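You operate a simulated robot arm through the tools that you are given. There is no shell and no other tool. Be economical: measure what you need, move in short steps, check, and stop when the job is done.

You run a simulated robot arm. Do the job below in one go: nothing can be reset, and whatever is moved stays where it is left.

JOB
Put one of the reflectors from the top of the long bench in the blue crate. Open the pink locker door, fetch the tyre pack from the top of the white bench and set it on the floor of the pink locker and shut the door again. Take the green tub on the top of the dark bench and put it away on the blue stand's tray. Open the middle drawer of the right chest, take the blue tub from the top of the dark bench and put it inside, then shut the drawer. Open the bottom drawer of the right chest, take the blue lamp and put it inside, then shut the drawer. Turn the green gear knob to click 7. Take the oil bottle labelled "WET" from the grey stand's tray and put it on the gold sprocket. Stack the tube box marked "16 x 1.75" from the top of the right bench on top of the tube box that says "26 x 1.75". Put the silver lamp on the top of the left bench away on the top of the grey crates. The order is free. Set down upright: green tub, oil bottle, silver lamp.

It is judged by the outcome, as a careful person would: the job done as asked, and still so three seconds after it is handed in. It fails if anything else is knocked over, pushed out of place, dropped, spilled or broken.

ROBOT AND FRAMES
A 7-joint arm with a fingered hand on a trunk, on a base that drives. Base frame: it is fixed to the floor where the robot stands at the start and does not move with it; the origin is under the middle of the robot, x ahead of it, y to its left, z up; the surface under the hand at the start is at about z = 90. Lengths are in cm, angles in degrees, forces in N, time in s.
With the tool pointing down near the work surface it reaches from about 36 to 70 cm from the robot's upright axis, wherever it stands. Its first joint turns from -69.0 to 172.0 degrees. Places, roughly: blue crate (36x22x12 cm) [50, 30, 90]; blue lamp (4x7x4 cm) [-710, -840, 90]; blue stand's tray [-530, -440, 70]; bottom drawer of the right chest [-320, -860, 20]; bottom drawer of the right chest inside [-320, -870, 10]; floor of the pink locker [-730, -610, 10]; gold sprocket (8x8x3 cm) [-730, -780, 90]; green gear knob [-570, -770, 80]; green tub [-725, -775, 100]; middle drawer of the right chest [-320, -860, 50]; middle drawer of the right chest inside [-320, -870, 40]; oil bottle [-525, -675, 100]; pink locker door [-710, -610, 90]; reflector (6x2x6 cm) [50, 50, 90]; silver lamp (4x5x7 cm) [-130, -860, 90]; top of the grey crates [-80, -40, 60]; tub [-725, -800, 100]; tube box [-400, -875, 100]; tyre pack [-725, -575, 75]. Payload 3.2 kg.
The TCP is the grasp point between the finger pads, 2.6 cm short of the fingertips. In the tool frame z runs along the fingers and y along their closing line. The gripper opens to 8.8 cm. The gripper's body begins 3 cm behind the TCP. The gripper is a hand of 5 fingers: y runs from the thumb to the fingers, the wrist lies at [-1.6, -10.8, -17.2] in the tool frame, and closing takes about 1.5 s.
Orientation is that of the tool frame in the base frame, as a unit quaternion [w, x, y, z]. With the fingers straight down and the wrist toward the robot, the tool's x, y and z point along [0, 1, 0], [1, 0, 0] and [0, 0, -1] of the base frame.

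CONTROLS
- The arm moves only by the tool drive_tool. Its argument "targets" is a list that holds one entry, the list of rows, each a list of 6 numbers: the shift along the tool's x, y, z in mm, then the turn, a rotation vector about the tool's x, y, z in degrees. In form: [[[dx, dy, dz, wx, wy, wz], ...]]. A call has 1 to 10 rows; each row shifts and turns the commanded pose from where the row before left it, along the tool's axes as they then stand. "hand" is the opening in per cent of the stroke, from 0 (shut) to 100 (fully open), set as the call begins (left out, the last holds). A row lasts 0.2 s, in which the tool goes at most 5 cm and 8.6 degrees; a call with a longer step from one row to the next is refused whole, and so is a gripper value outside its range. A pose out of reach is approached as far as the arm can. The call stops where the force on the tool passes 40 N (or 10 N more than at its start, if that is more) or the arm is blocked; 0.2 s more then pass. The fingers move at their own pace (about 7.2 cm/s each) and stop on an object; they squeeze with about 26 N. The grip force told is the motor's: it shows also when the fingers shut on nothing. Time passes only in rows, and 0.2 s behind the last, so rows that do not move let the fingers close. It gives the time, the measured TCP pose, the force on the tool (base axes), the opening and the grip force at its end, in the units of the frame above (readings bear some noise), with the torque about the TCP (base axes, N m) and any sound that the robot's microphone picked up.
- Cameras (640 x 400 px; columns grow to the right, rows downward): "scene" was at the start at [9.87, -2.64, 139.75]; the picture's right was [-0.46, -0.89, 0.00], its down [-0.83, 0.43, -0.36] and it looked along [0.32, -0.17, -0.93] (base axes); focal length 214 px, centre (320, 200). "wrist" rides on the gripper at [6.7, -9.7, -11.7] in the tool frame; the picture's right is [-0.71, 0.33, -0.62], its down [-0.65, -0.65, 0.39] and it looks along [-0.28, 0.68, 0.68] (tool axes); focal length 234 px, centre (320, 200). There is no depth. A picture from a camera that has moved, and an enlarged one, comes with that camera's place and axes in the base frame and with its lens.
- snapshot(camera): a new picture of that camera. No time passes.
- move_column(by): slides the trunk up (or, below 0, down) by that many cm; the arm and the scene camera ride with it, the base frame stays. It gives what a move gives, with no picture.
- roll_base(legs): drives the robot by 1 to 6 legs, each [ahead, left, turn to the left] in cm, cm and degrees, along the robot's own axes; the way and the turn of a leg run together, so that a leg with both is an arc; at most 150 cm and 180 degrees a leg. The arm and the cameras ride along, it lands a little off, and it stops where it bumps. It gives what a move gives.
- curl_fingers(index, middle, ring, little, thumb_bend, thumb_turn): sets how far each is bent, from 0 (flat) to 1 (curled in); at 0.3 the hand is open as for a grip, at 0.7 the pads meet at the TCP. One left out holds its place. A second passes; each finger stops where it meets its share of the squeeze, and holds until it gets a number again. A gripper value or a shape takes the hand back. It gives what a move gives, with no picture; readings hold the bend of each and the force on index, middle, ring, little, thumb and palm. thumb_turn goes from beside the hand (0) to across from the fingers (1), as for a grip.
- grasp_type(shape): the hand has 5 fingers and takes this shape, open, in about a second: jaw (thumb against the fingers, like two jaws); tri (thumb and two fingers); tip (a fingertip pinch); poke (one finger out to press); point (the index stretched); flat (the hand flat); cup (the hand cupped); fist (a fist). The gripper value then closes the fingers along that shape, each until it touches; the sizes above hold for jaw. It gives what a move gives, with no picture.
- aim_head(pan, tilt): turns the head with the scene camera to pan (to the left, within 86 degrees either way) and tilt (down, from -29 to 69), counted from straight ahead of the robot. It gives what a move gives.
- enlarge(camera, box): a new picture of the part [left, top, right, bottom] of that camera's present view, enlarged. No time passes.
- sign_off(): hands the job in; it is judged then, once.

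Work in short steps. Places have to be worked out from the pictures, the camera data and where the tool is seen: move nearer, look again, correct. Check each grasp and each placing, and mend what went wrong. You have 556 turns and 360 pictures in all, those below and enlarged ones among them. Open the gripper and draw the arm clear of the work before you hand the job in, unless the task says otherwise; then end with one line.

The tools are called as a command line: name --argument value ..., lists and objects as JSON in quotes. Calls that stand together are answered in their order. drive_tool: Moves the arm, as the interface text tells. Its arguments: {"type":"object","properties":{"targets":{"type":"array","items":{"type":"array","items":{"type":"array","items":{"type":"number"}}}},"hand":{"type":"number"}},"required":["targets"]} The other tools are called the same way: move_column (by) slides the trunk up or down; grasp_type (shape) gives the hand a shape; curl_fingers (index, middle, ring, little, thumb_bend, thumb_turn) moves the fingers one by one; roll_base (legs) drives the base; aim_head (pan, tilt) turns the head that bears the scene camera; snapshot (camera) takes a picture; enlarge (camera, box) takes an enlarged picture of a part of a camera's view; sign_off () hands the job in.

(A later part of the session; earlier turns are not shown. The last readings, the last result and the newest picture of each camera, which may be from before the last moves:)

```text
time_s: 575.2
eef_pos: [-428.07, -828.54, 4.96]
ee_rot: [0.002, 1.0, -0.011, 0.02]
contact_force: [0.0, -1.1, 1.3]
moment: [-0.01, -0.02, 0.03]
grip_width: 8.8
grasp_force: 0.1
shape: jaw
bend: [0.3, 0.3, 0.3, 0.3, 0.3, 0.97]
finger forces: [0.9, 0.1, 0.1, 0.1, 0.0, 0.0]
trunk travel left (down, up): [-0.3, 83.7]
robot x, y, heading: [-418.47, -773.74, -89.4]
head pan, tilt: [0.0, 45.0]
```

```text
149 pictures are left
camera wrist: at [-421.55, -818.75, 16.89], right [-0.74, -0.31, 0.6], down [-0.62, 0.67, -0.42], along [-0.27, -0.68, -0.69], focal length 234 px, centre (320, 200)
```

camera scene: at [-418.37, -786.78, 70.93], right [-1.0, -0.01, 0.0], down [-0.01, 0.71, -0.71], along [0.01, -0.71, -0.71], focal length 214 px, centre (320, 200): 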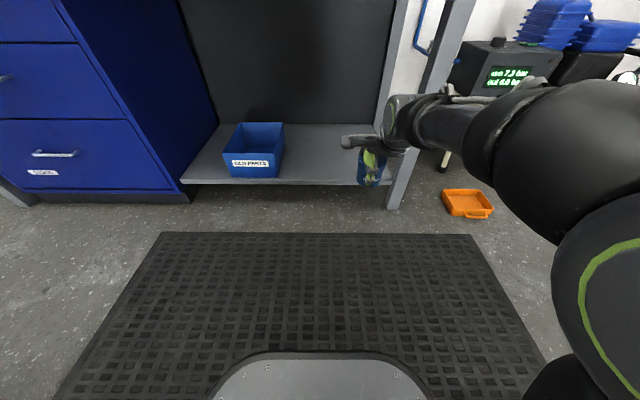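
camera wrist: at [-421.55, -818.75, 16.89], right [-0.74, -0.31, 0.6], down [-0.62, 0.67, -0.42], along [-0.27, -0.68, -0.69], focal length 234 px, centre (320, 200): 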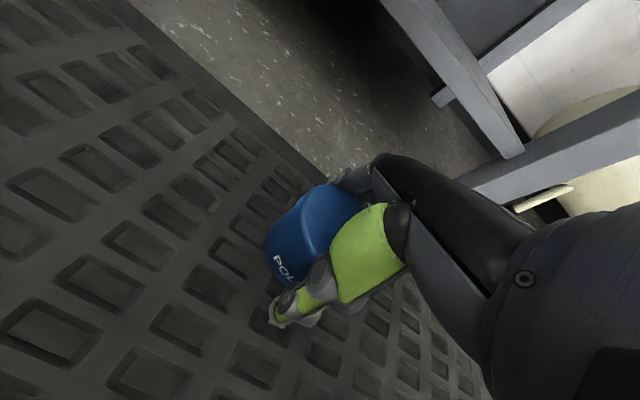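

The tub stands on the mat. I raise the hand and go to the chest's front.

move_column --by 40

snapshot --camera "wrist"

roll_base --legs '[[-8, 0, 0], [0, 103, 0]]'

snapshot --camera "scene"

```text
time_s: 579.1
eef_pos: [-427.98, -828.45, 45.03]
ee_rot: [0.001, 1.0, -0.01, 0.02]
contact_force: [-0.5, -0.1, 0.0]
moment: [0.0, -0.01, 0.04]
grip_width: 8.79
grasp_force: 0.1
shape: jaw
bend: [0.3, 0.3, 0.3, 0.3, 0.3, 0.97]
finger forces: [0.0, 0.0, 0.0, 0.1, 0.0, 0.0]
trunk travel left (down, up): [-40.3, 43.7]
robot x, y, heading: [-418.35, -773.48, -89.5]
head pan, tilt: [0.0, 45.0]
```

```text
148 pictures are left
camera wrist: at [-421.55, -818.75, 56.87], right [-0.74, -0.31, 0.6], down [-0.62, 0.67, -0.42], along [-0.27, -0.68, -0.69], focal length 234 px, centre (320, 200)
```

wrist: 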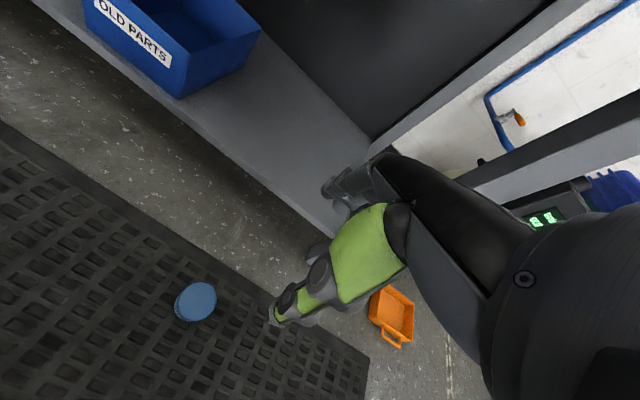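

```text
time_s: 585.1
eef_pos: [-322.82, -819.42, 45.08]
ee_rot: [0.002, 1.0, -0.008, 0.02]
contact_force: [-0.1, 0.4, 0.1]
moment: [-0.01, 0.01, 0.03]
grip_width: 8.81
grasp_force: 0.1
shape: jaw
bend: [0.3, 0.3, 0.3, 0.3, 0.3, 0.97]
finger forces: [0.0, 0.0, 0.0, 0.0, 0.0, 0.0]
trunk travel left (down, up): [-40.3, 43.7]
robot x, y, heading: [-313.56, -764.27, -89.5]
head pan, tilt: [0.0, 45.0]
```

```text
147 pictures are left
camera scene: at [-313.49, -777.63, 107.94], right [-1.0, -0.01, 0.0], down [-0.01, 0.71, -0.71], along [0.01, -0.71, -0.71], focal length 214 px, centre (320, 200)
```

scene: 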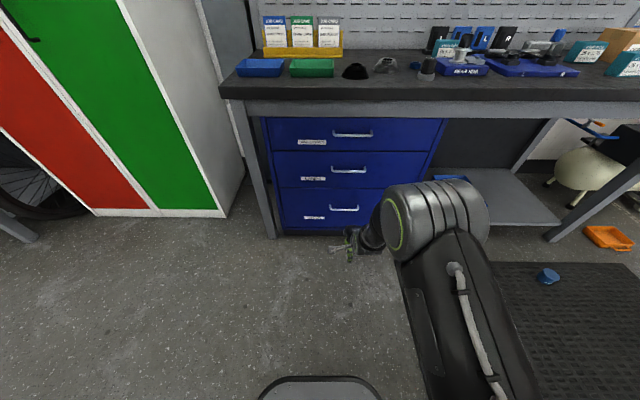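

The three handles are at x≈-324, z≈71/55/32, y≈-848. I turn the hand to point forward (closing line vertical) for the horizontal bar.

drive_tool --targets '[[[0, 0, -10, -8.3, 0, 0], [0, 0, 0, -8.3, 0, 0], [0, 0, 0, -8.3, 0, 0], [0, 0, 0, -8.3, 0, 0], [0, 0, 0, -8.3, 0, 0], [0, 0, 0, -8.3, 0, 0], [0, 0, 0, -8.3, 0, 0], [0, 0, 0, -8.3, 0, 0], [0, 0, 0, -8.3, 0, 0], [0, 0, 0, -8.3, 0, 0]]]'

snapshot --camera "scene"

```text
time_s: 587.3
eef_pos: [-322.68, -819.53, 45.99]
ee_rot: [0.665, 0.746, -0.019, 0.009]
contact_force: [0.6, 0.6, 0.2]
moment: [0.0, -0.02, -0.03]
grip_width: 8.78
grasp_force: 0.0
shape: jaw
bend: [0.3, 0.3, 0.3, 0.3, 0.3, 0.97]
finger forces: [0.0, 0.0, 0.1, 0.0, 0.0, 0.0]
trunk travel left (down, up): [-40.3, 43.7]
robot x, y, heading: [-313.7, -764.45, -89.3]
head pan, tilt: [0.0, 45.0]
```

```text
146 pictures are left
camera scene: at [-313.5, -777.63, 107.94], right [-1.0, -0.01, 0.0], down [-0.01, 0.71, -0.71], along [0.01, -0.71, -0.71], focal length 214 px, centre (320, 200)
```

scene: 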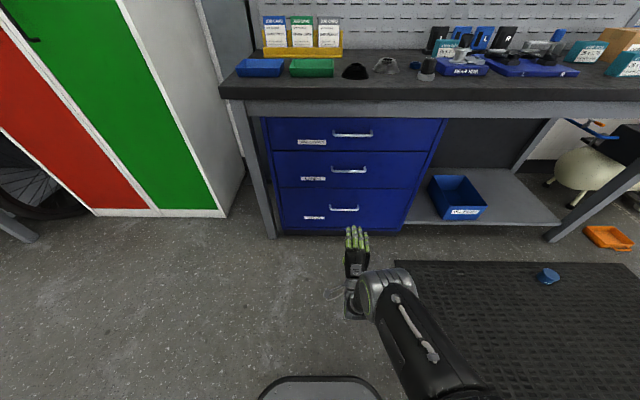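

Works nicely. I raise to the middle handle's height and advance partly.

move_column --by 9.5

roll_base --legs '[[18, -1, 0]]'

snapshot --camera "wrist"

enlarge --camera "scene" --box '[240, 80, 480, 300]'

```text
time_s: 588.6
eef_pos: [-322.83, -819.42, 55.55]
ee_rot: [0.664, 0.748, -0.019, 0.01]
contact_force: [0.2, 0.8, -0.1]
moment: [-0.01, -0.01, 0.01]
grip_width: 8.78
grasp_force: 0.0
shape: jaw
bend: [0.3, 0.3, 0.3, 0.3, 0.3, 0.97]
finger forces: [0.1, 0.0, 0.0, 0.1, 0.0, 0.0]
trunk travel left (down, up): [-49.8, 34.2]
robot x, y, heading: [-313.43, -764.68, -89.1]
head pan, tilt: [0.0, 45.0]
```

```text
time_s: 590.1
eef_pos: [-323.8, -837.17, 55.46]
ee_rot: [0.663, 0.748, -0.02, 0.009]
contact_force: [-0.1, -0.5, 0.5]
moment: [-0.02, 0.01, -0.03]
grip_width: 8.79
grasp_force: 0.1
shape: jaw
bend: [0.3, 0.3, 0.3, 0.3, 0.3, 0.97]
finger forces: [0.0, 0.0, 0.0, 0.0, 0.0, 0.0]
trunk travel left (down, up): [-49.8, 34.2]
robot x, y, heading: [-314.83, -782.23, -89.4]
head pan, tilt: [0.0, 45.0]
```

```text
145 pictures are left
camera wrist: at [-316.59, -824.37, 47.39], right [-0.71, 0.59, 0.38], down [-0.63, -0.3, -0.72], along [-0.32, -0.75, 0.58], focal length 234 px, centre (320, 200)
```

wrist: 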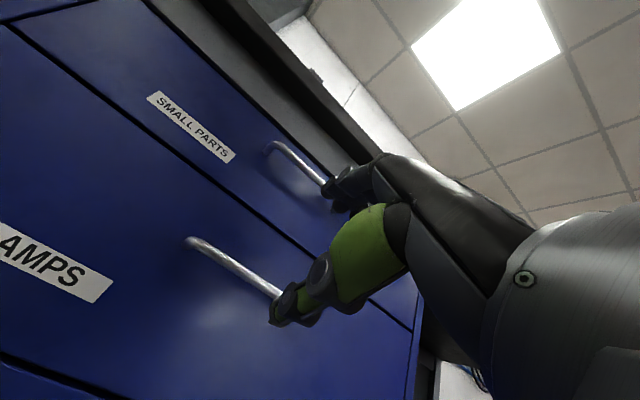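

```text
1.82 times, centred on (360, 190) of scene
camera zoom: at [-314.32, -795.47, 117.43], right [-1.0, -0.01, 0.0], down [-0.01, 0.71, -0.71], along [0.01, -0.71, -0.71], focal length 390 px, centre (247, 218)
```

zoom: 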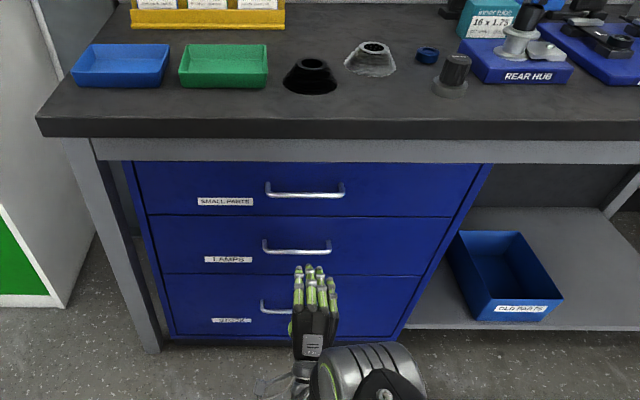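

Handle refined: y≈-850.8, z≈53. I lower 2.3 cm and advance 12.5 cm.

move_column --by -2.3

roll_base --legs '[[9, 0, 0]]'

snapshot --camera "wrist"

```text
time_s: 590.8
eef_pos: [-323.81, -837.34, 53.16]
ee_rot: [0.664, 0.748, -0.021, 0.008]
contact_force: [-0.1, -0.6, 0.2]
moment: [0.0, 0.02, -0.02]
grip_width: 8.81
grasp_force: 0.1
shape: jaw
bend: [0.3, 0.3, 0.3, 0.3, 0.3, 0.97]
finger forces: [0.1, 0.0, 0.0, 0.0, 0.1, 0.0]
trunk travel left (down, up): [-47.5, 36.5]
robot x, y, heading: [-314.51, -781.79, -89.4]
head pan, tilt: [0.0, 45.0]
```

```text
time_s: 591.9
eef_pos: [-323.82, -846.18, 53.04]
ee_rot: [0.663, 0.748, -0.021, 0.008]
contact_force: [0.8, 0.5, 0.2]
moment: [-0.01, -0.03, 0.01]
grip_width: 8.8
grasp_force: 0.0
shape: jaw
bend: [0.3, 0.3, 0.3, 0.3, 0.3, 0.97]
finger forces: [0.0, 0.1, 0.1, 0.0, 0.0, 0.0]
trunk travel left (down, up): [-47.5, 36.5]
robot x, y, heading: [-313.9, -791.39, -89.5]
head pan, tilt: [0.0, 45.0]
```

```text
143 pictures are left
camera wrist: at [-316.53, -833.43, 45.08], right [-0.71, 0.59, 0.38], down [-0.63, -0.3, -0.72], along [-0.32, -0.75, 0.58], focal length 234 px, centre (320, 200)
```

wrist: 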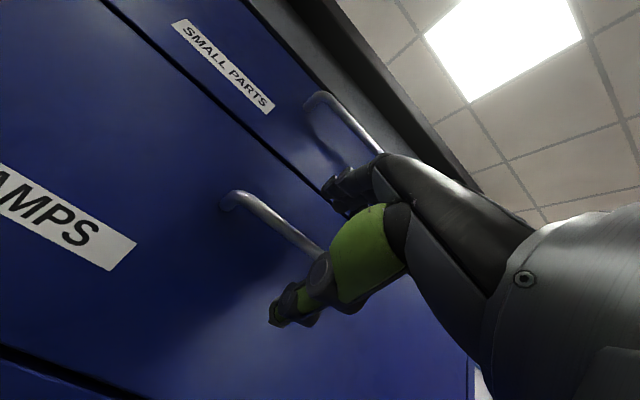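

The bar enters the grasp. Advance 3.5 cm and close.

roll_base --legs '[[3.6, 0, 0]]'

drive_tool --targets '[[[0, 0, 0, 0, 0, 0], [0, 0, 0, 0, 0, 0], [0, 0, 0, 0, 0, 0], [0, 0, 0, 0, 0, 0], [0, 0, 0, 0, 0, 0], [0, 0, 0, 0, 0, 0], [0, 0, 0, 0, 0, 0], [0, 0, 0, 0, 0, 0]]]' --hand 0

snapshot --camera "wrist"

```text
time_s: 592.8
eef_pos: [-323.65, -849.57, 53.26]
ee_rot: [0.664, 0.748, -0.02, 0.009]
contact_force: [0.4, 20.7, -3.8]
moment: [-0.9, -0.01, -0.19]
grip_width: 8.69
grasp_force: 0.1
shape: jaw
bend: [0.3, 0.3, 0.3, 0.3, 0.3, 0.97]
finger forces: [0.0, 20.5, 0.0, 0.0, 0.0, 0.0]
trunk travel left (down, up): [-47.5, 36.5]
robot x, y, heading: [-313.89, -794.41, -89.3]
head pan, tilt: [0.0, 45.0]
```

```text
time_s: 594.6
eef_pos: [-323.75, -849.64, 53.11]
ee_rot: [0.662, 0.749, -0.021, 0.008]
contact_force: [0.2, 12.0, -7.2]
moment: [-1.33, 0.0, -0.3]
grip_width: 2.28
grasp_force: 26.1
shape: jaw
bend: [0.71, 0.28, 0.73, 0.55, 0.77, 1.0]
finger forces: [11.3, 22.5, 0.0, 0.0, 25.8, 0.1]
trunk travel left (down, up): [-47.5, 36.5]
robot x, y, heading: [-314.04, -794.62, -89.4]
head pan, tilt: [0.0, 45.0]
```

```text
142 pictures are left
camera wrist: at [-316.52, -836.8, 45.05], right [-0.71, 0.59, 0.38], down [-0.63, -0.29, -0.72], along [-0.32, -0.75, 0.58], focal length 234 px, centre (320, 200)
```

wrist: 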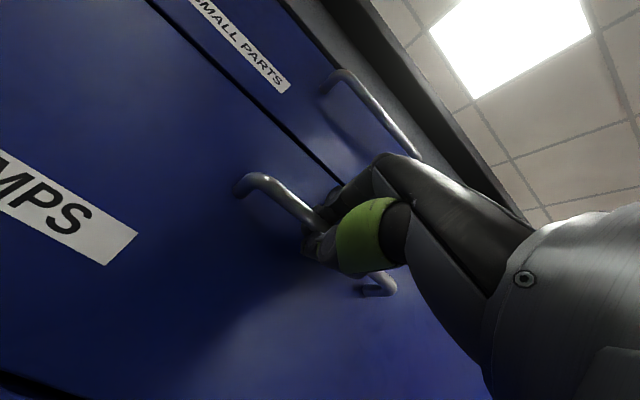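

Index and thumb hold the bar. I pull by backing the base.

roll_base --legs '[[-12, 0, 0]]'

snapshot --camera "scene"

```text
time_s: 595.8
eef_pos: [-323.81, -837.96, 53.1]
ee_rot: [0.663, 0.749, -0.021, 0.008]
contact_force: [6.5, -1.0, -6.5]
moment: [-0.85, 0.09, -0.18]
grip_width: 2.19
grasp_force: 26.3
shape: jaw
bend: [0.71, 0.3, 0.73, 0.55, 0.77, 1.0]
finger forces: [12.3, 15.1, 0.1, 0.0, 26.3, 0.0]
trunk travel left (down, up): [-47.5, 36.5]
robot x, y, heading: [-314.74, -782.66, -89.4]
head pan, tilt: [0.0, 45.0]
```

```text
141 pictures are left
camera scene: at [-314.26, -796.22, 115.12], right [-1.0, -0.01, 0.0], down [-0.01, 0.71, -0.71], along [0.01, -0.71, -0.71], focal length 214 px, centre (320, 200)
```

scene: 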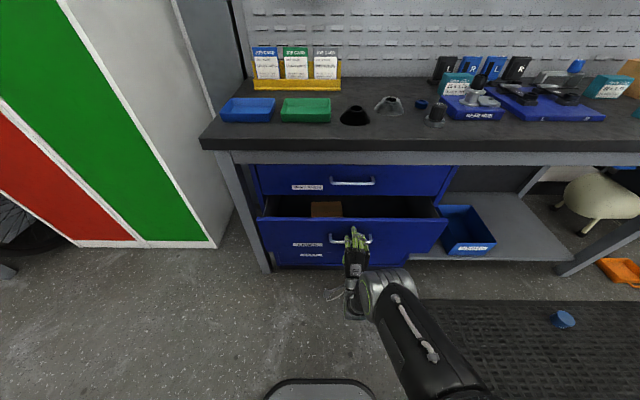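

The drawer opens; pull a further 17 cm.

roll_base --legs '[[-17, 0, 0]]'

snapshot --camera "scene"

```text
time_s: 597.3
eef_pos: [-323.89, -820.82, 53.11]
ee_rot: [0.662, 0.749, -0.02, 0.009]
contact_force: [5.9, -0.9, -7.7]
moment: [-0.86, 0.02, -0.24]
grip_width: 2.16
grasp_force: 26.1
shape: jaw
bend: [0.71, 0.3, 0.73, 0.55, 0.77, 1.0]
finger forces: [12.4, 14.9, 0.0, 0.0, 27.0, 0.0]
trunk travel left (down, up): [-47.5, 36.5]
robot x, y, heading: [-314.46, -765.69, -89.4]
head pan, tilt: [0.0, 45.0]
```

```text
140 pictures are left
camera scene: at [-314.42, -779.19, 115.12], right [-1.0, -0.01, 0.0], down [-0.01, 0.71, -0.71], along [0.01, -0.71, -0.71], focal length 214 px, centre (320, 200)
```

scene: 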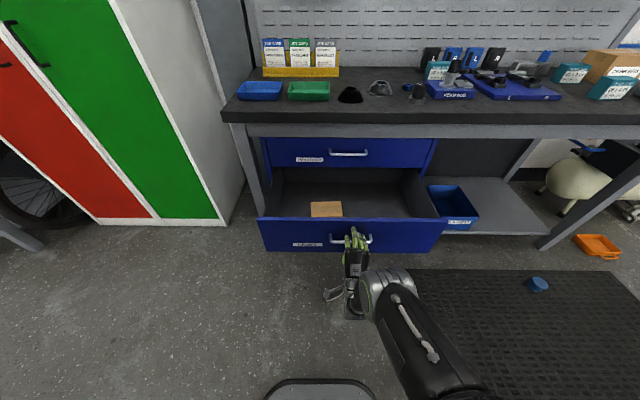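

Wide open (≈29 cm). I release, back off, turn the hand down again and fetch the tub.

drive_tool --targets '[[[0, 0, 0, 0, 0, 0], [0, 0, 0, 0, 0, 0], [0, 0, 0, 0, 0, 0], [0, 0, 0, 0, 0, 0], [0, 0, 0, 0, 0, 0]]]' --hand 100

roll_base --legs '[[-14, 0, 0]]'

drive_tool --targets '[[[0, 0, 0, 8.3, 0, 0], [0, 0, 0, 8.3, 0, 0], [0, 0, 0, 8.3, 0, 0], [0, 0, 0, 8.3, 0, 0], [0, 0, 0, 8.3, 0, 0], [0, 0, 0, 8.3, 0, 0], [0, 0, 0, 8.3, 0, 0], [0, 0, 0, 8.3, 0, 0], [0, 0, 0, 8.3, 0, 0], [0, 0, 0, 8.3, 0, 0]]]'

snapshot --camera "scene"

```text
time_s: 598.5
eef_pos: [-323.9, -820.68, 53.12]
ee_rot: [0.663, 0.748, -0.02, 0.009]
contact_force: [0.4, 0.4, 0.3]
moment: [-0.01, -0.01, 0.01]
grip_width: 8.79
grasp_force: 0.1
shape: jaw
bend: [0.3, 0.3, 0.3, 0.3, 0.3, 0.97]
finger forces: [0.1, 0.0, 0.1, 0.0, 0.0, 0.0]
trunk travel left (down, up): [-47.5, 36.5]
robot x, y, heading: [-314.58, -765.77, -89.1]
head pan, tilt: [0.0, 45.0]
```

```text
time_s: 599.8
eef_pos: [-323.05, -808.24, 53.16]
ee_rot: [0.663, 0.748, -0.01, 0.017]
contact_force: [-1.1, -0.4, -0.6]
moment: [0.02, 0.0, 0.0]
grip_width: 8.78
grasp_force: 0.1
shape: jaw
bend: [0.3, 0.3, 0.3, 0.3, 0.3, 0.97]
finger forces: [0.1, 0.0, 0.0, 0.1, 0.0, 0.0]
trunk travel left (down, up): [-47.5, 36.5]
robot x, y, heading: [-314.98, -753.12, -87.9]
head pan, tilt: [0.0, 45.0]
```

```text
time_s: 602.0
eef_pos: [-323.13, -808.26, 53.16]
ee_rot: [0.0, 1.0, 0.006, 0.02]
contact_force: [0.6, 0.0, 0.0]
moment: [-0.01, 0.05, -0.01]
grip_width: 8.79
grasp_force: 0.0
shape: jaw
bend: [0.3, 0.3, 0.3, 0.3, 0.3, 0.97]
finger forces: [0.1, 0.1, 0.0, 0.0, 0.0, 0.0]
trunk travel left (down, up): [-47.5, 36.5]
robot x, y, heading: [-314.69, -753.74, -87.6]
head pan, tilt: [0.0, 45.0]
```

```text
139 pictures are left
camera scene: at [-314.73, -766.31, 115.13], right [-1.0, -0.04, 0.0], down [-0.03, 0.71, -0.71], along [0.03, -0.71, -0.71], focal length 214 px, centre (320, 200)
```

scene: 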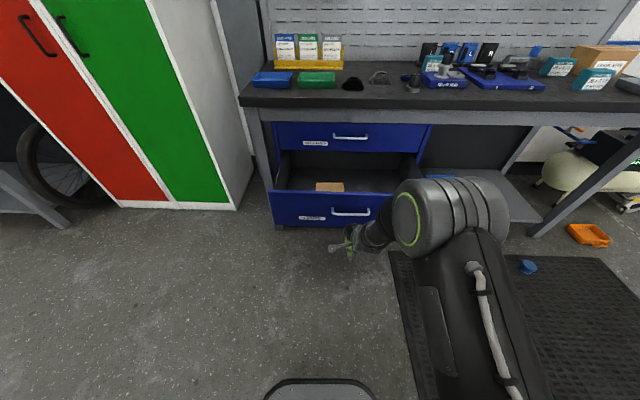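

Drawer open. I return to the tub on the mat.

roll_base --legs '[[3, 0, -1.8], [0, -103, 0], [17, 0, 0]]'

snapshot --camera "wrist"

```text
time_s: 605.1
eef_pos: [-363.5, -811.48, 53.17]
ee_rot: [0.0, 1.0, -0.014, 0.01]
contact_force: [0.2, -0.2, -0.5]
moment: [0.02, 0.0, -0.01]
grip_width: 8.78
grasp_force: 0.1
shape: jaw
bend: [0.3, 0.3, 0.3, 0.3, 0.3, 0.97]
finger forces: [0.0, 0.0, 0.0, 0.0, 0.0, 0.1]
trunk travel left (down, up): [-47.5, 36.5]
robot x, y, heading: [-353.91, -756.91, -89.7]
head pan, tilt: [0.0, 45.0]
stopped in leg 2: the robot was blocked; the commanded pose is now the measured one
```

```text
138 pictures are left
camera wrist: at [-356.67, -801.71, 65.03], right [-0.73, -0.31, 0.61], down [-0.62, 0.67, -0.4], along [-0.28, -0.67, -0.68], focal length 234 px, centre (320, 200)
```

wrist: 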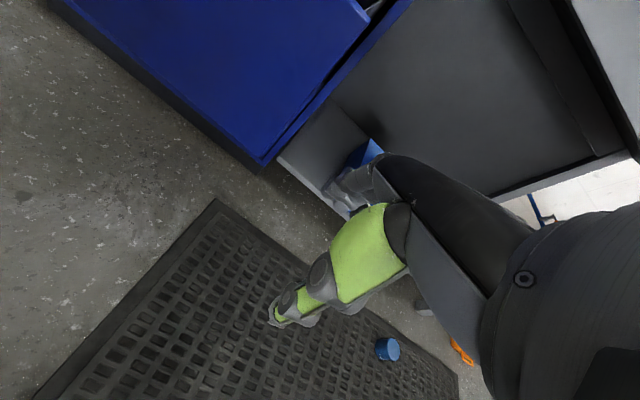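

Blocked by the hanging bike's parts; I move forward away from it first, then right.

roll_base --legs '[[2, 3, 0], [15, 0, 0], [0, -66, 0]]'

snapshot --camera "wrist"

snapshot --camera "scene"

```text
time_s: 610.3
eef_pos: [-427.46, -829.35, 52.98]
ee_rot: [0.001, 1.0, -0.01, 0.02]
contact_force: [0.4, -0.6, 0.0]
moment: [-0.03, 0.0, 0.03]
grip_width: 8.79
grasp_force: 0.1
shape: jaw
bend: [0.3, 0.3, 0.3, 0.3, 0.3, 0.97]
finger forces: [0.0, 0.0, 0.0, 0.0, 0.0, 0.1]
trunk travel left (down, up): [-47.5, 36.5]
robot x, y, heading: [-417.89, -774.34, -89.1]
head pan, tilt: [0.0, 45.0]
```

```text
137 pictures are left
camera wrist: at [-420.97, -819.48, 64.98], right [-0.74, -0.32, 0.6], down [-0.62, 0.67, -0.41], along [-0.27, -0.67, -0.69], focal length 234 px, centre (320, 200)
```

wrist: 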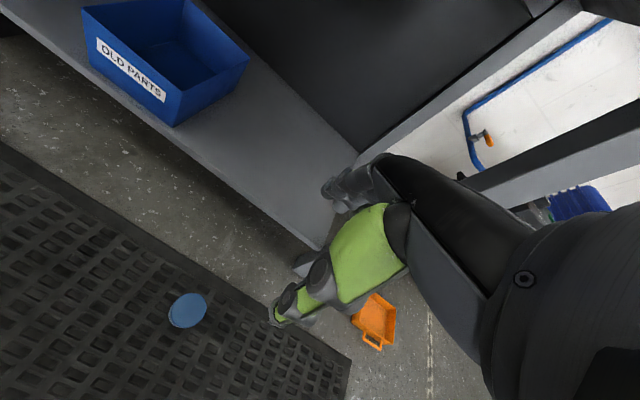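

```text
136 pictures are left
camera scene: at [-417.8, -787.55, 115.13], right [-1.0, -0.01, 0.0], down [-0.01, 0.71, -0.71], along [0.01, -0.71, -0.71], focal length 214 px, centre (320, 200)
```

scene: 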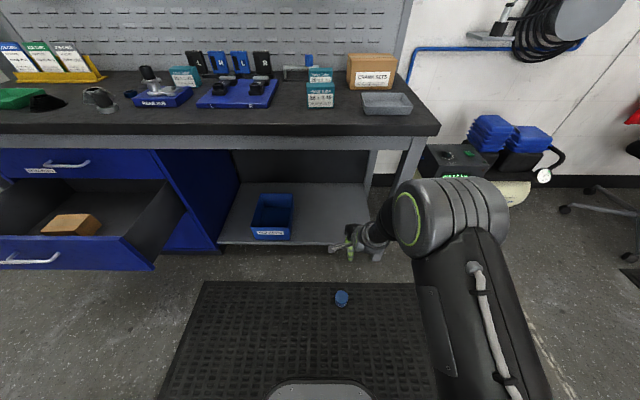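

Tub is under the hand (1.5 cm correction). I lower with the trunk and grasp.

roll_base --legs '[[-1.5, 0, 0]]'

move_column --by -38

snapshot --camera "wrist"

move_column --by -9.2

drive_tool --targets '[[[0, 0, 0, 0, 0, 0], [0, 0, 0, 0, 0, 0], [0, 0, 0, 0, 0, 0], [0, 0, 0, 0, 0, 0], [0, 0, 0, 0, 0, 0], [0, 0, 0, 0, 0, 0]]]' --hand 0

snapshot --camera "wrist"

```text
time_s: 611.0
eef_pos: [-427.38, -827.84, 53.11]
ee_rot: [0.0, 1.0, -0.01, 0.02]
contact_force: [0.3, -0.3, 0.4]
moment: [-0.04, -0.01, -0.02]
grip_width: 8.77
grasp_force: 0.2
shape: jaw
bend: [0.3, 0.3, 0.3, 0.3, 0.3, 0.97]
finger forces: [0.0, 0.0, 0.0, 0.0, 0.0, 0.0]
trunk travel left (down, up): [-47.5, 36.5]
robot x, y, heading: [-418.1, -772.98, -89.6]
head pan, tilt: [0.0, 45.0]
```

```text
time_s: 614.7
eef_pos: [-427.32, -827.78, 15.14]
ee_rot: [0.001, 1.0, -0.01, 0.02]
contact_force: [-0.6, -0.1, 0.0]
moment: [0.0, 0.03, -0.01]
grip_width: 8.8
grasp_force: 0.0
shape: jaw
bend: [0.3, 0.3, 0.3, 0.3, 0.3, 0.97]
finger forces: [0.0, 0.0, 0.1, 0.0, 0.0, 0.0]
trunk travel left (down, up): [-9.5, 74.5]
robot x, y, heading: [-417.81, -772.76, -89.1]
head pan, tilt: [0.0, 45.0]
```

```text
135 pictures are left
camera wrist: at [-420.97, -817.99, 26.98], right [-0.74, -0.32, 0.6], down [-0.62, 0.67, -0.41], along [-0.27, -0.68, -0.69], focal length 234 px, centre (320, 200)
```

wrist: 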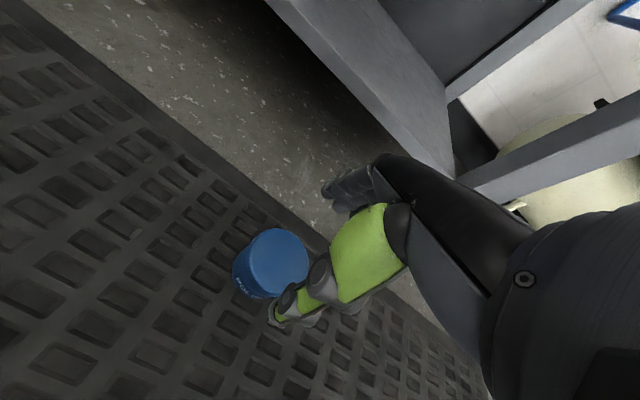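

```text
time_s: 616.0
eef_pos: [-427.35, -827.89, 5.84]
ee_rot: [0.001, 1.0, -0.01, 0.02]
contact_force: [0.8, -1.3, 1.1]
moment: [-0.01, 0.01, 0.0]
grip_width: 8.83
grasp_force: 0.0
shape: jaw
bend: [0.29, 0.3, 0.3, 0.3, 0.3, 0.97]
finger forces: [1.3, 0.0, 0.0, 0.0, 0.0, 0.0]
trunk travel left (down, up): [-0.3, 83.7]
robot x, y, heading: [-417.72, -772.83, -89.4]
head pan, tilt: [0.0, 45.0]
```

```text
time_s: 617.4
eef_pos: [-427.24, -827.77, 5.78]
ee_rot: [0.001, 1.0, -0.01, 0.02]
contact_force: [0.0, 0.0, 0.4]
moment: [0.05, 0.03, -0.01]
grip_width: 5.93
grasp_force: 26.1
shape: jaw
bend: [0.35, 0.33, 0.71, 0.4, 0.34, 0.99]
finger forces: [14.3, 7.4, 0.9, 0.0, 23.5, 0.0]
trunk travel left (down, up): [-0.3, 83.7]
robot x, y, heading: [-417.64, -772.57, -89.6]
head pan, tilt: [0.0, 45.0]
```

```text
134 pictures are left
camera wrist: at [-420.97, -817.99, 17.77], right [-0.74, -0.32, 0.6], down [-0.62, 0.67, -0.41], along [-0.27, -0.67, -0.69], focal length 234 px, centre (320, 200)
```

wrist: 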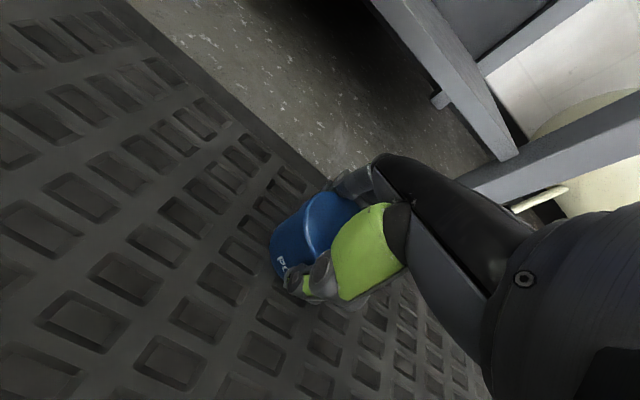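

Held. I raise it and carry it over the open drawer (right-hand part, away from the small box in it).

move_column --by 40

move_column --by 30

roll_base --legs '[[4, 0, 0], [0, 89, 0]]'

snapshot --camera "scene"

snapshot --camera "wrist"

```text
time_s: 621.2
eef_pos: [-427.5, -827.72, 45.89]
ee_rot: [0.0, 1.0, -0.01, 0.02]
contact_force: [0.5, 0.2, -1.6]
moment: [0.0, 0.01, -0.01]
grip_width: 5.93
grasp_force: 26.4
shape: jaw
bend: [0.35, 0.33, 0.71, 0.4, 0.34, 0.99]
finger forces: [14.1, 7.8, 1.0, 0.0, 23.6, 0.0]
trunk travel left (down, up): [-40.3, 43.7]
robot x, y, heading: [-417.98, -772.9, -89.5]
head pan, tilt: [0.0, 45.0]
```

```text
time_s: 624.2
eef_pos: [-427.35, -827.87, 75.81]
ee_rot: [0.001, 1.0, -0.011, 0.02]
contact_force: [1.2, -1.0, -2.1]
moment: [0.02, -0.02, 0.0]
grip_width: 5.87
grasp_force: 25.8
shape: jaw
bend: [0.35, 0.33, 0.71, 0.4, 0.34, 0.99]
finger forces: [14.3, 7.8, 1.0, 0.0, 23.7, 0.0]
trunk travel left (down, up): [-70.3, 13.7]
robot x, y, heading: [-417.55, -772.62, -89.3]
head pan, tilt: [0.0, 45.0]
```

```text
time_s: 629.4
eef_pos: [-338.01, -831.01, 75.84]
ee_rot: [0.0, 1.0, -0.014, 0.019]
contact_force: [1.1, 0.4, -1.1]
moment: [0.03, -0.02, -0.02]
grip_width: 5.9
grasp_force: 25.9
shape: jaw
bend: [0.35, 0.33, 0.71, 0.4, 0.34, 0.99]
finger forces: [14.1, 7.8, 1.0, 0.1, 23.7, 0.1]
trunk travel left (down, up): [-70.3, 13.7]
robot x, y, heading: [-327.81, -776.26, -89.9]
head pan, tilt: [0.0, 45.0]
```

```text
133 pictures are left
camera scene: at [-328.02, -789.49, 137.93], right [-1.0, 0.0, 0.0], down [0.0, 0.71, -0.71], along [0.0, -0.71, -0.71], focal length 214 px, centre (320, 200)
```

scene: 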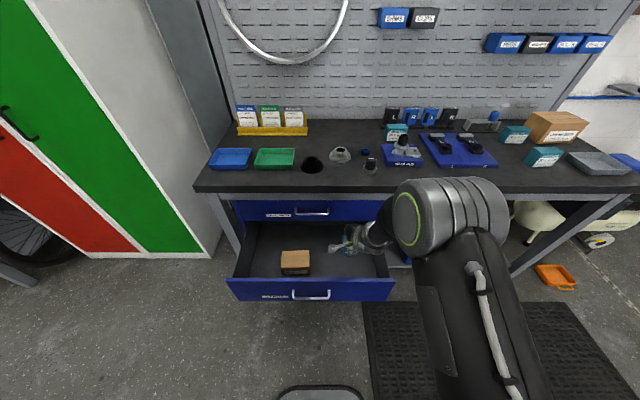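

```text
132 pictures are left
camera wrist: at [-331.52, -821.38, 87.77], right [-0.74, -0.31, 0.6], down [-0.61, 0.67, -0.41], along [-0.27, -0.67, -0.69], focal length 234 px, centre (320, 200)
```

wrist: 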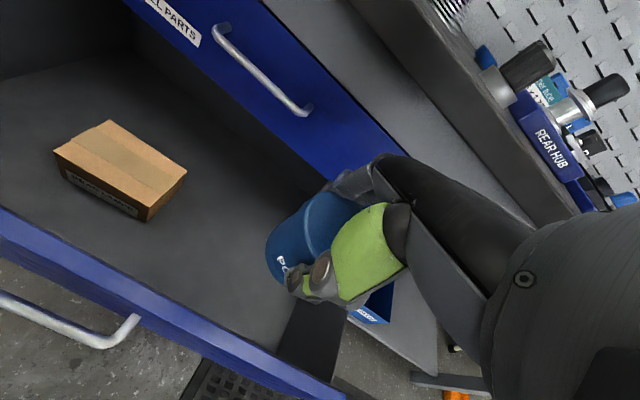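

I move 7 cm further in (drawer middle) and lower.

roll_base --legs '[[7, 1.5, 0]]'

move_column --by -18

snapshot --camera "wrist"

```text
time_s: 630.4
eef_pos: [-336.5, -838.08, 75.92]
ee_rot: [0.0, 1.0, -0.016, 0.02]
contact_force: [0.6, -1.1, -2.1]
moment: [-0.01, -0.02, 0.03]
grip_width: 5.9
grasp_force: 26.4
shape: jaw
bend: [0.35, 0.33, 0.71, 0.4, 0.34, 0.99]
finger forces: [14.2, 7.8, 0.9, 0.0, 23.7, 0.1]
trunk travel left (down, up): [-70.3, 13.7]
robot x, y, heading: [-326.35, -783.25, -89.7]
head pan, tilt: [0.0, 45.0]
```

```text
time_s: 632.4
eef_pos: [-336.55, -838.1, 57.83]
ee_rot: [0.001, 1.0, -0.016, 0.02]
contact_force: [0.5, -0.4, -1.4]
moment: [0.0, 0.02, -0.02]
grip_width: 5.92
grasp_force: 25.8
shape: jaw
bend: [0.35, 0.33, 0.71, 0.4, 0.34, 0.99]
finger forces: [14.2, 7.9, 1.0, 0.0, 23.5, 0.0]
trunk travel left (down, up): [-52.3, 31.7]
robot x, y, heading: [-326.35, -783.26, -89.7]
head pan, tilt: [0.0, 45.0]
```

```text
131 pictures are left
camera wrist: at [-330.03, -828.32, 69.77], right [-0.74, -0.31, 0.6], down [-0.61, 0.67, -0.41], along [-0.27, -0.67, -0.69], focal length 234 px, centre (320, 200)
```

wrist: 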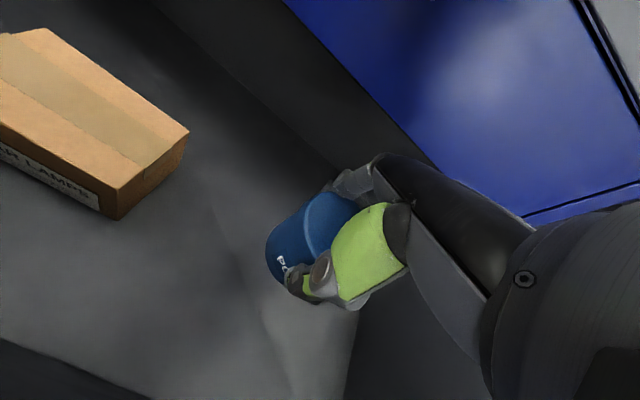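

move_column --by -4

move_column --by -2

move_column --by -1.5

snapshot --camera "wrist"

```text
time_s: 633.3
eef_pos: [-336.69, -838.05, 53.9]
ee_rot: [0.001, 1.0, -0.015, 0.02]
contact_force: [0.8, -0.4, -2.1]
moment: [0.03, 0.01, -0.01]
grip_width: 5.9
grasp_force: 26.7
shape: jaw
bend: [0.35, 0.33, 0.71, 0.4, 0.34, 0.99]
finger forces: [14.2, 7.9, 1.0, 0.0, 23.7, 0.0]
trunk travel left (down, up): [-48.3, 35.7]
robot x, y, heading: [-326.34, -783.27, -89.9]
head pan, tilt: [0.0, 45.0]
```

```text
time_s: 633.9
eef_pos: [-336.44, -838.1, 51.85]
ee_rot: [0.0, 1.0, -0.017, 0.02]
contact_force: [-1.1, -0.2, -1.9]
moment: [0.03, -0.03, 0.0]
grip_width: 5.91
grasp_force: 25.8
shape: jaw
bend: [0.35, 0.33, 0.71, 0.4, 0.34, 0.99]
finger forces: [14.2, 7.9, 1.0, 0.0, 23.6, 0.1]
trunk travel left (down, up): [-46.3, 37.7]
robot x, y, heading: [-326.64, -783.1, -89.9]
head pan, tilt: [0.0, 45.0]
```

```text
time_s: 634.6
eef_pos: [-336.53, -838.03, 50.37]
ee_rot: [0.0, 1.0, -0.015, 0.02]
contact_force: [0.3, 0.8, -1.8]
moment: [0.01, -0.02, 0.0]
grip_width: 5.93
grasp_force: 26.0
shape: jaw
bend: [0.35, 0.33, 0.71, 0.4, 0.34, 0.99]
finger forces: [14.2, 7.8, 1.1, 0.1, 23.6, 0.1]
trunk travel left (down, up): [-44.8, 39.2]
robot x, y, heading: [-326.63, -783.07, -90.0]
head pan, tilt: [0.0, 45.0]
```

```text
130 pictures are left
camera wrist: at [-330.03, -828.31, 62.26], right [-0.74, -0.31, 0.6], down [-0.61, 0.67, -0.41], along [-0.27, -0.67, -0.69], focal length 234 px, centre (320, 200)
```

wrist: 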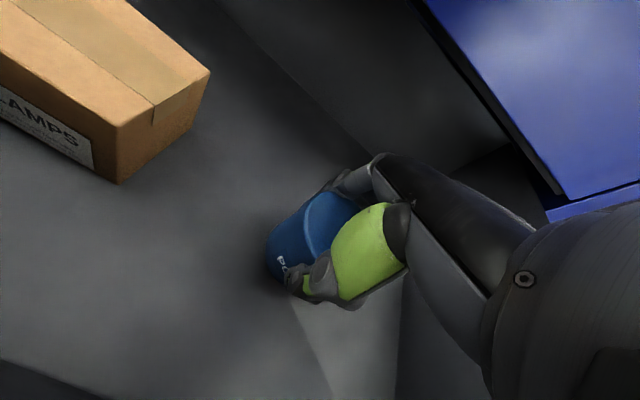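

move_column --by -1.5

move_column --by -1.2

snapshot --camera "scene"

snapshot --camera "wrist"

```text
time_s: 635.2
eef_pos: [-336.65, -837.94, 48.88]
ee_rot: [0.0, 1.0, -0.016, 0.02]
contact_force: [-0.5, -0.1, -1.4]
moment: [0.04, 0.01, 0.01]
grip_width: 5.89
grasp_force: 26.3
shape: jaw
bend: [0.35, 0.33, 0.71, 0.4, 0.34, 0.99]
finger forces: [14.1, 7.9, 1.0, 0.0, 23.6, 0.0]
trunk travel left (down, up): [-43.3, 40.7]
robot x, y, heading: [-326.14, -782.99, -89.7]
head pan, tilt: [0.0, 45.0]
```

```text
time_s: 635.8
eef_pos: [-336.54, -838.12, 47.77]
ee_rot: [0.002, 1.0, -0.016, 0.021]
contact_force: [0.2, -0.4, 5.8]
moment: [0.2, 0.01, 0.01]
grip_width: 5.88
grasp_force: 25.3
shape: jaw
bend: [0.35, 0.33, 0.71, 0.4, 0.34, 0.99]
finger forces: [16.1, 7.9, 1.1, 0.0, 24.2, 0.1]
trunk travel left (down, up): [-42.1, 41.9]
robot x, y, heading: [-326.38, -783.04, -90.1]
head pan, tilt: [0.0, 45.0]
```

```text
129 pictures are left
camera scene: at [-326.5, -796.35, 109.75], right [-1.0, 0.0, 0.0], down [0.0, 0.71, -0.71], along [0.0, -0.71, -0.71], focal length 214 px, centre (320, 200)
```

scene: 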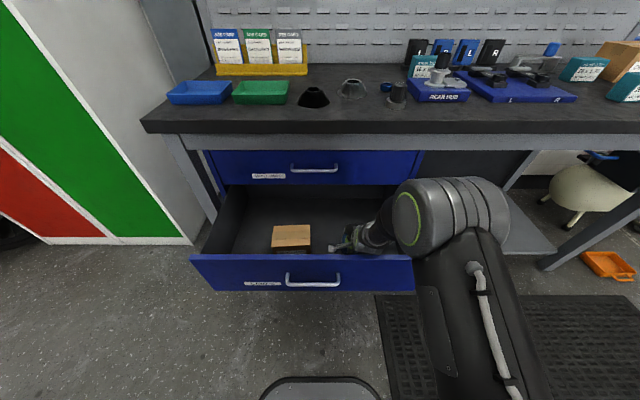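

```text
128 pictures are left
camera wrist: at [-330.01, -828.35, 59.69], right [-0.74, -0.31, 0.6], down [-0.61, 0.67, -0.42], along [-0.27, -0.67, -0.69], focal length 234 px, centre (320, 200)
```

wrist: 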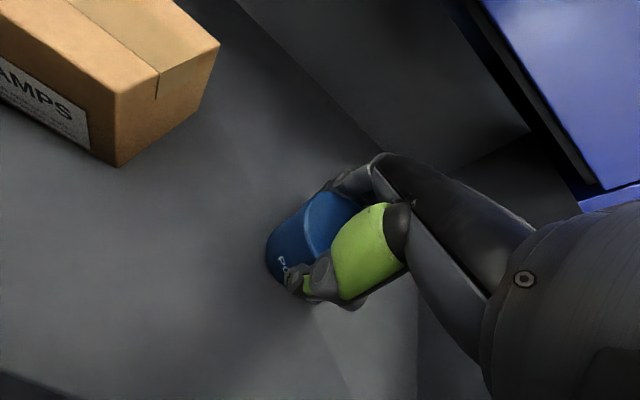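

Light contact (8 N): the tub is on the drawer floor. I release and lift.

drive_tool --targets '[[[0, 0, 0, 0, 0, 0], [0, 0, 0, 0, 0, 0], [0, 0, 0, 0, 0, 0], [0, 0, 0, 0, 0, 0], [0, 0, 0, 0, 0, 0]]]' --hand 100

move_column --by 24

snapshot --camera "wrist"

```text
time_s: 637.0
eef_pos: [-336.6, -837.95, 47.68]
ee_rot: [0.001, 1.0, -0.015, 0.02]
contact_force: [1.0, -0.3, -0.5]
moment: [0.02, 0.02, 0.0]
grip_width: 8.78
grasp_force: 0.0
shape: jaw
bend: [0.3, 0.3, 0.3, 0.3, 0.3, 0.97]
finger forces: [0.0, 0.0, 0.0, 0.1, 0.0, 0.0]
trunk travel left (down, up): [-42.1, 41.9]
robot x, y, heading: [-326.03, -782.96, -89.9]
head pan, tilt: [0.0, 45.0]
```

```text
time_s: 639.5
eef_pos: [-336.51, -838.06, 71.71]
ee_rot: [0.0, 1.0, -0.016, 0.02]
contact_force: [0.5, 0.2, -0.2]
moment: [-0.02, -0.01, -0.01]
grip_width: 8.81
grasp_force: 0.1
shape: jaw
bend: [0.3, 0.3, 0.3, 0.3, 0.3, 0.97]
finger forces: [0.0, 0.0, 0.1, 0.0, 0.1, 0.0]
trunk travel left (down, up): [-66.1, 17.9]
robot x, y, heading: [-326.6, -782.96, -90.0]
head pan, tilt: [0.0, 45.0]
```

```text
127 pictures are left
camera wrist: at [-330.04, -828.31, 83.57], right [-0.74, -0.31, 0.6], down [-0.61, 0.67, -0.41], along [-0.27, -0.67, -0.69], focal length 234 px, centre (320, 200)
```

wrist: 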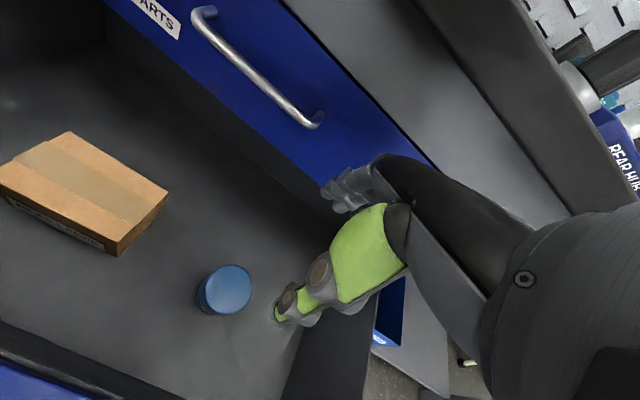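

The tub lies in the drawer. I back out, retract the arm a little, lower the hand and push the drawer shut.

drive_tool --targets '[[[0, -25, -10, 0, 0, 0], [0, -25, 0, 0, 0, 0], [0, 0, 0, 0, 0, 0]]]' --hand 0

roll_base --legs '[[-18, 0, 0], [0, 11, 0]]'

move_column --by -20

snapshot --camera "scene"

```text
time_s: 640.3
eef_pos: [-336.48, -832.94, 72.83]
ee_rot: [0.0, 1.0, -0.016, 0.02]
contact_force: [0.8, 0.3, 1.3]
moment: [0.01, -0.01, -0.03]
grip_width: 0.01
grasp_force: 6.4
shape: jaw
bend: [0.7, 0.7, 0.31, 0.7, 0.8, 1.0]
finger forces: [0.0, 0.0, 0.0, 0.0, 0.0, 0.1]
trunk travel left (down, up): [-66.1, 17.9]
robot x, y, heading: [-326.4, -783.24, -89.9]
head pan, tilt: [0.0, 45.0]
```

```text
time_s: 642.6
eef_pos: [-325.55, -814.88, 72.83]
ee_rot: [0.0, 1.0, -0.017, 0.019]
contact_force: [-0.4, 0.3, 0.1]
moment: [-0.02, 0.02, -0.03]
grip_width: 0.02
grasp_force: 26.2
shape: jaw
bend: [0.7, 0.7, 0.3, 0.7, 0.83, 1.0]
finger forces: [0.0, 0.1, 0.0, 0.0, 0.0, 0.1]
trunk travel left (down, up): [-66.1, 17.9]
robot x, y, heading: [-315.67, -764.99, -89.8]
head pan, tilt: [0.0, 45.0]
```

```text
time_s: 644.8
eef_pos: [-325.65, -814.99, 52.87]
ee_rot: [0.001, 1.0, -0.017, 0.02]
contact_force: [-0.2, 0.4, 0.0]
moment: [-0.01, 0.01, 0.02]
grip_width: 0.0
grasp_force: 25.4
shape: jaw
bend: [0.7, 0.7, 0.3, 0.7, 0.83, 1.0]
finger forces: [0.1, 0.1, 0.0, 0.0, 0.0, 0.0]
trunk travel left (down, up): [-46.1, 37.9]
robot x, y, heading: [-315.42, -765.42, -90.3]
head pan, tilt: [0.0, 45.0]
```

```text
126 pictures are left
camera scene: at [-315.52, -778.36, 113.74], right [-1.0, 0.0, 0.0], down [0.0, 0.71, -0.71], along [0.0, -0.71, -0.71], focal length 214 px, centre (320, 200)
```

scene: 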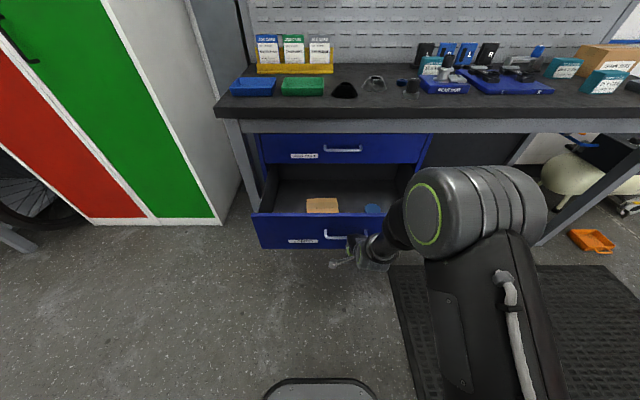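

Push the drawer shut with the base.

roll_base --legs '[[18, 0, 0]]'

roll_base --legs '[[15, 0, 0]]'

snapshot --camera "scene"

```text
time_s: 646.3
eef_pos: [-325.63, -832.75, 52.77]
ee_rot: [-0.001, 1.0, -0.016, 0.019]
contact_force: [0.3, 0.2, 0.7]
moment: [0.0, 0.0, 0.0]
grip_width: 0.0
grasp_force: 25.5
shape: jaw
bend: [0.7, 0.7, 0.3, 0.7, 0.83, 1.0]
finger forces: [0.1, 0.0, 0.1, 0.0, 0.0, 0.0]
trunk travel left (down, up): [-46.1, 37.9]
robot x, y, heading: [-315.42, -783.21, -89.9]
head pan, tilt: [0.0, 45.0]
```

```text
time_s: 647.7
eef_pos: [-325.6, -847.45, 52.78]
ee_rot: [-0.002, 1.0, -0.015, 0.02]
contact_force: [1.1, 27.8, 6.1]
moment: [-0.26, 0.06, -0.21]
grip_width: 0.04
grasp_force: 26.0
shape: jaw
bend: [0.7, 0.7, 0.3, 0.7, 0.83, 1.0]
finger forces: [3.0, 24.2, 0.1, 0.0, 0.0, 0.0]
trunk travel left (down, up): [-46.1, 37.9]
robot x, y, heading: [-315.55, -797.76, -90.1]
head pan, tilt: [0.0, 45.0]
```

```text
125 pictures are left
camera scene: at [-315.49, -810.91, 113.78], right [-1.0, 0.0, 0.0], down [0.0, 0.7, -0.71], along [0.0, -0.71, -0.7], focal length 214 px, centre (320, 200)
```

scene: 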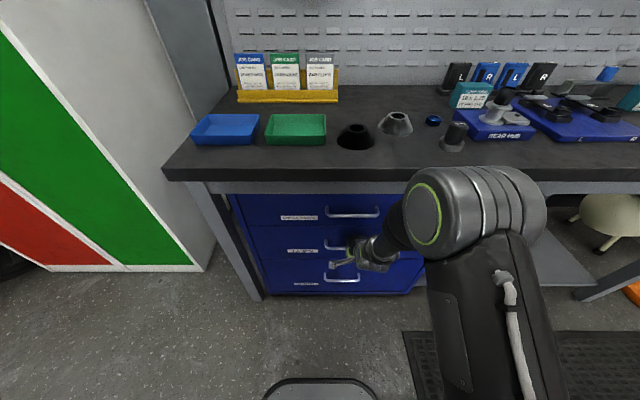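

The drawer is shut (resists at 28 N). Next the tube boxes on this bench: I back off, raise and look at their labels.

roll_base --legs '[[-20, 0, 0], [0, -75, 0]]'

move_column --by 37

aim_head --pan 5 --tilt 40

snapshot --camera "scene"

enlarge --camera "scene" --box '[200, 100, 440, 260]'

```text
time_s: 652.9
eef_pos: [-400.98, -827.12, 52.74]
ee_rot: [-0.004, 1.0, -0.018, 0.02]
contact_force: [0.3, 0.3, -0.7]
moment: [-0.01, 0.01, 0.01]
grip_width: 0.0
grasp_force: 25.8
shape: jaw
bend: [0.7, 0.7, 0.3, 0.7, 0.84, 1.0]
finger forces: [0.0, 0.1, 0.0, 0.0, 0.0, 0.1]
trunk travel left (down, up): [-46.1, 37.9]
robot x, y, heading: [-390.68, -778.18, -90.4]
head pan, tilt: [0.0, 45.0]
```

```text
time_s: 656.5
eef_pos: [-400.87, -827.12, 89.59]
ee_rot: [-0.005, 1.0, -0.017, 0.02]
contact_force: [0.2, 0.1, 0.3]
moment: [0.0, 0.0, 0.02]
grip_width: 0.0
grasp_force: 26.5
shape: jaw
bend: [0.7, 0.7, 0.3, 0.7, 0.84, 1.0]
finger forces: [0.1, 0.0, 0.1, 0.0, 0.1, 0.0]
trunk travel left (down, up): [-83.1, 0.9]
robot x, y, heading: [-390.7, -777.69, -90.3]
head pan, tilt: [0.0, 45.0]
```

```text
time_s: 657.2
eef_pos: [-400.91, -827.05, 89.6]
ee_rot: [-0.004, 1.0, -0.017, 0.02]
contact_force: [1.5, -0.1, 0.2]
moment: [0.02, -0.01, 0.01]
grip_width: 0.0
grasp_force: 25.6
shape: jaw
bend: [0.7, 0.7, 0.3, 0.7, 0.84, 1.0]
finger forces: [0.1, 0.1, 0.0, 0.0, 0.1, 0.1]
trunk travel left (down, up): [-83.1, 0.9]
robot x, y, heading: [-390.73, -777.55, -90.0]
head pan, tilt: [5.0, 40.0]
```

```text
124 pictures are left
camera scene: at [-390.01, -791.19, 151.46], right [-1.0, -0.08, 0.0], down [-0.05, 0.64, -0.77], along [0.06, -0.76, -0.64], focal length 214 px, centre (320, 200)
```

scene: 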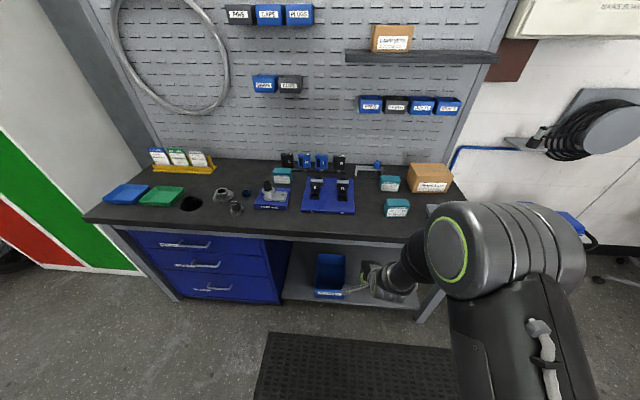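

```text
2.50 times, centred on (320, 180) of scene
camera zoom: at [-390.01, -791.19, 151.46], right [-1.0, -0.08, 0.0], down [-0.05, 0.64, -0.77], along [0.06, -0.76, -0.64], focal length 536 px, centre (320, 250)
```

zoom: 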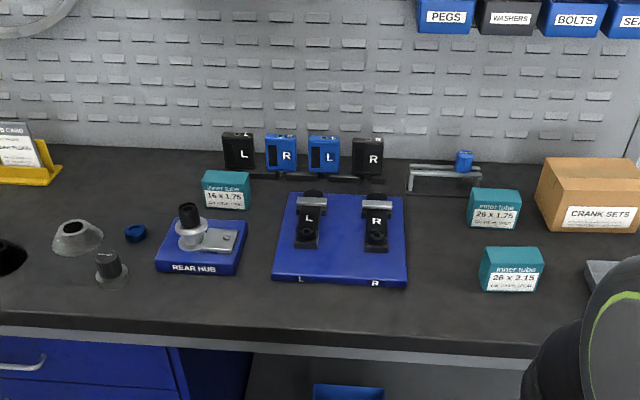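

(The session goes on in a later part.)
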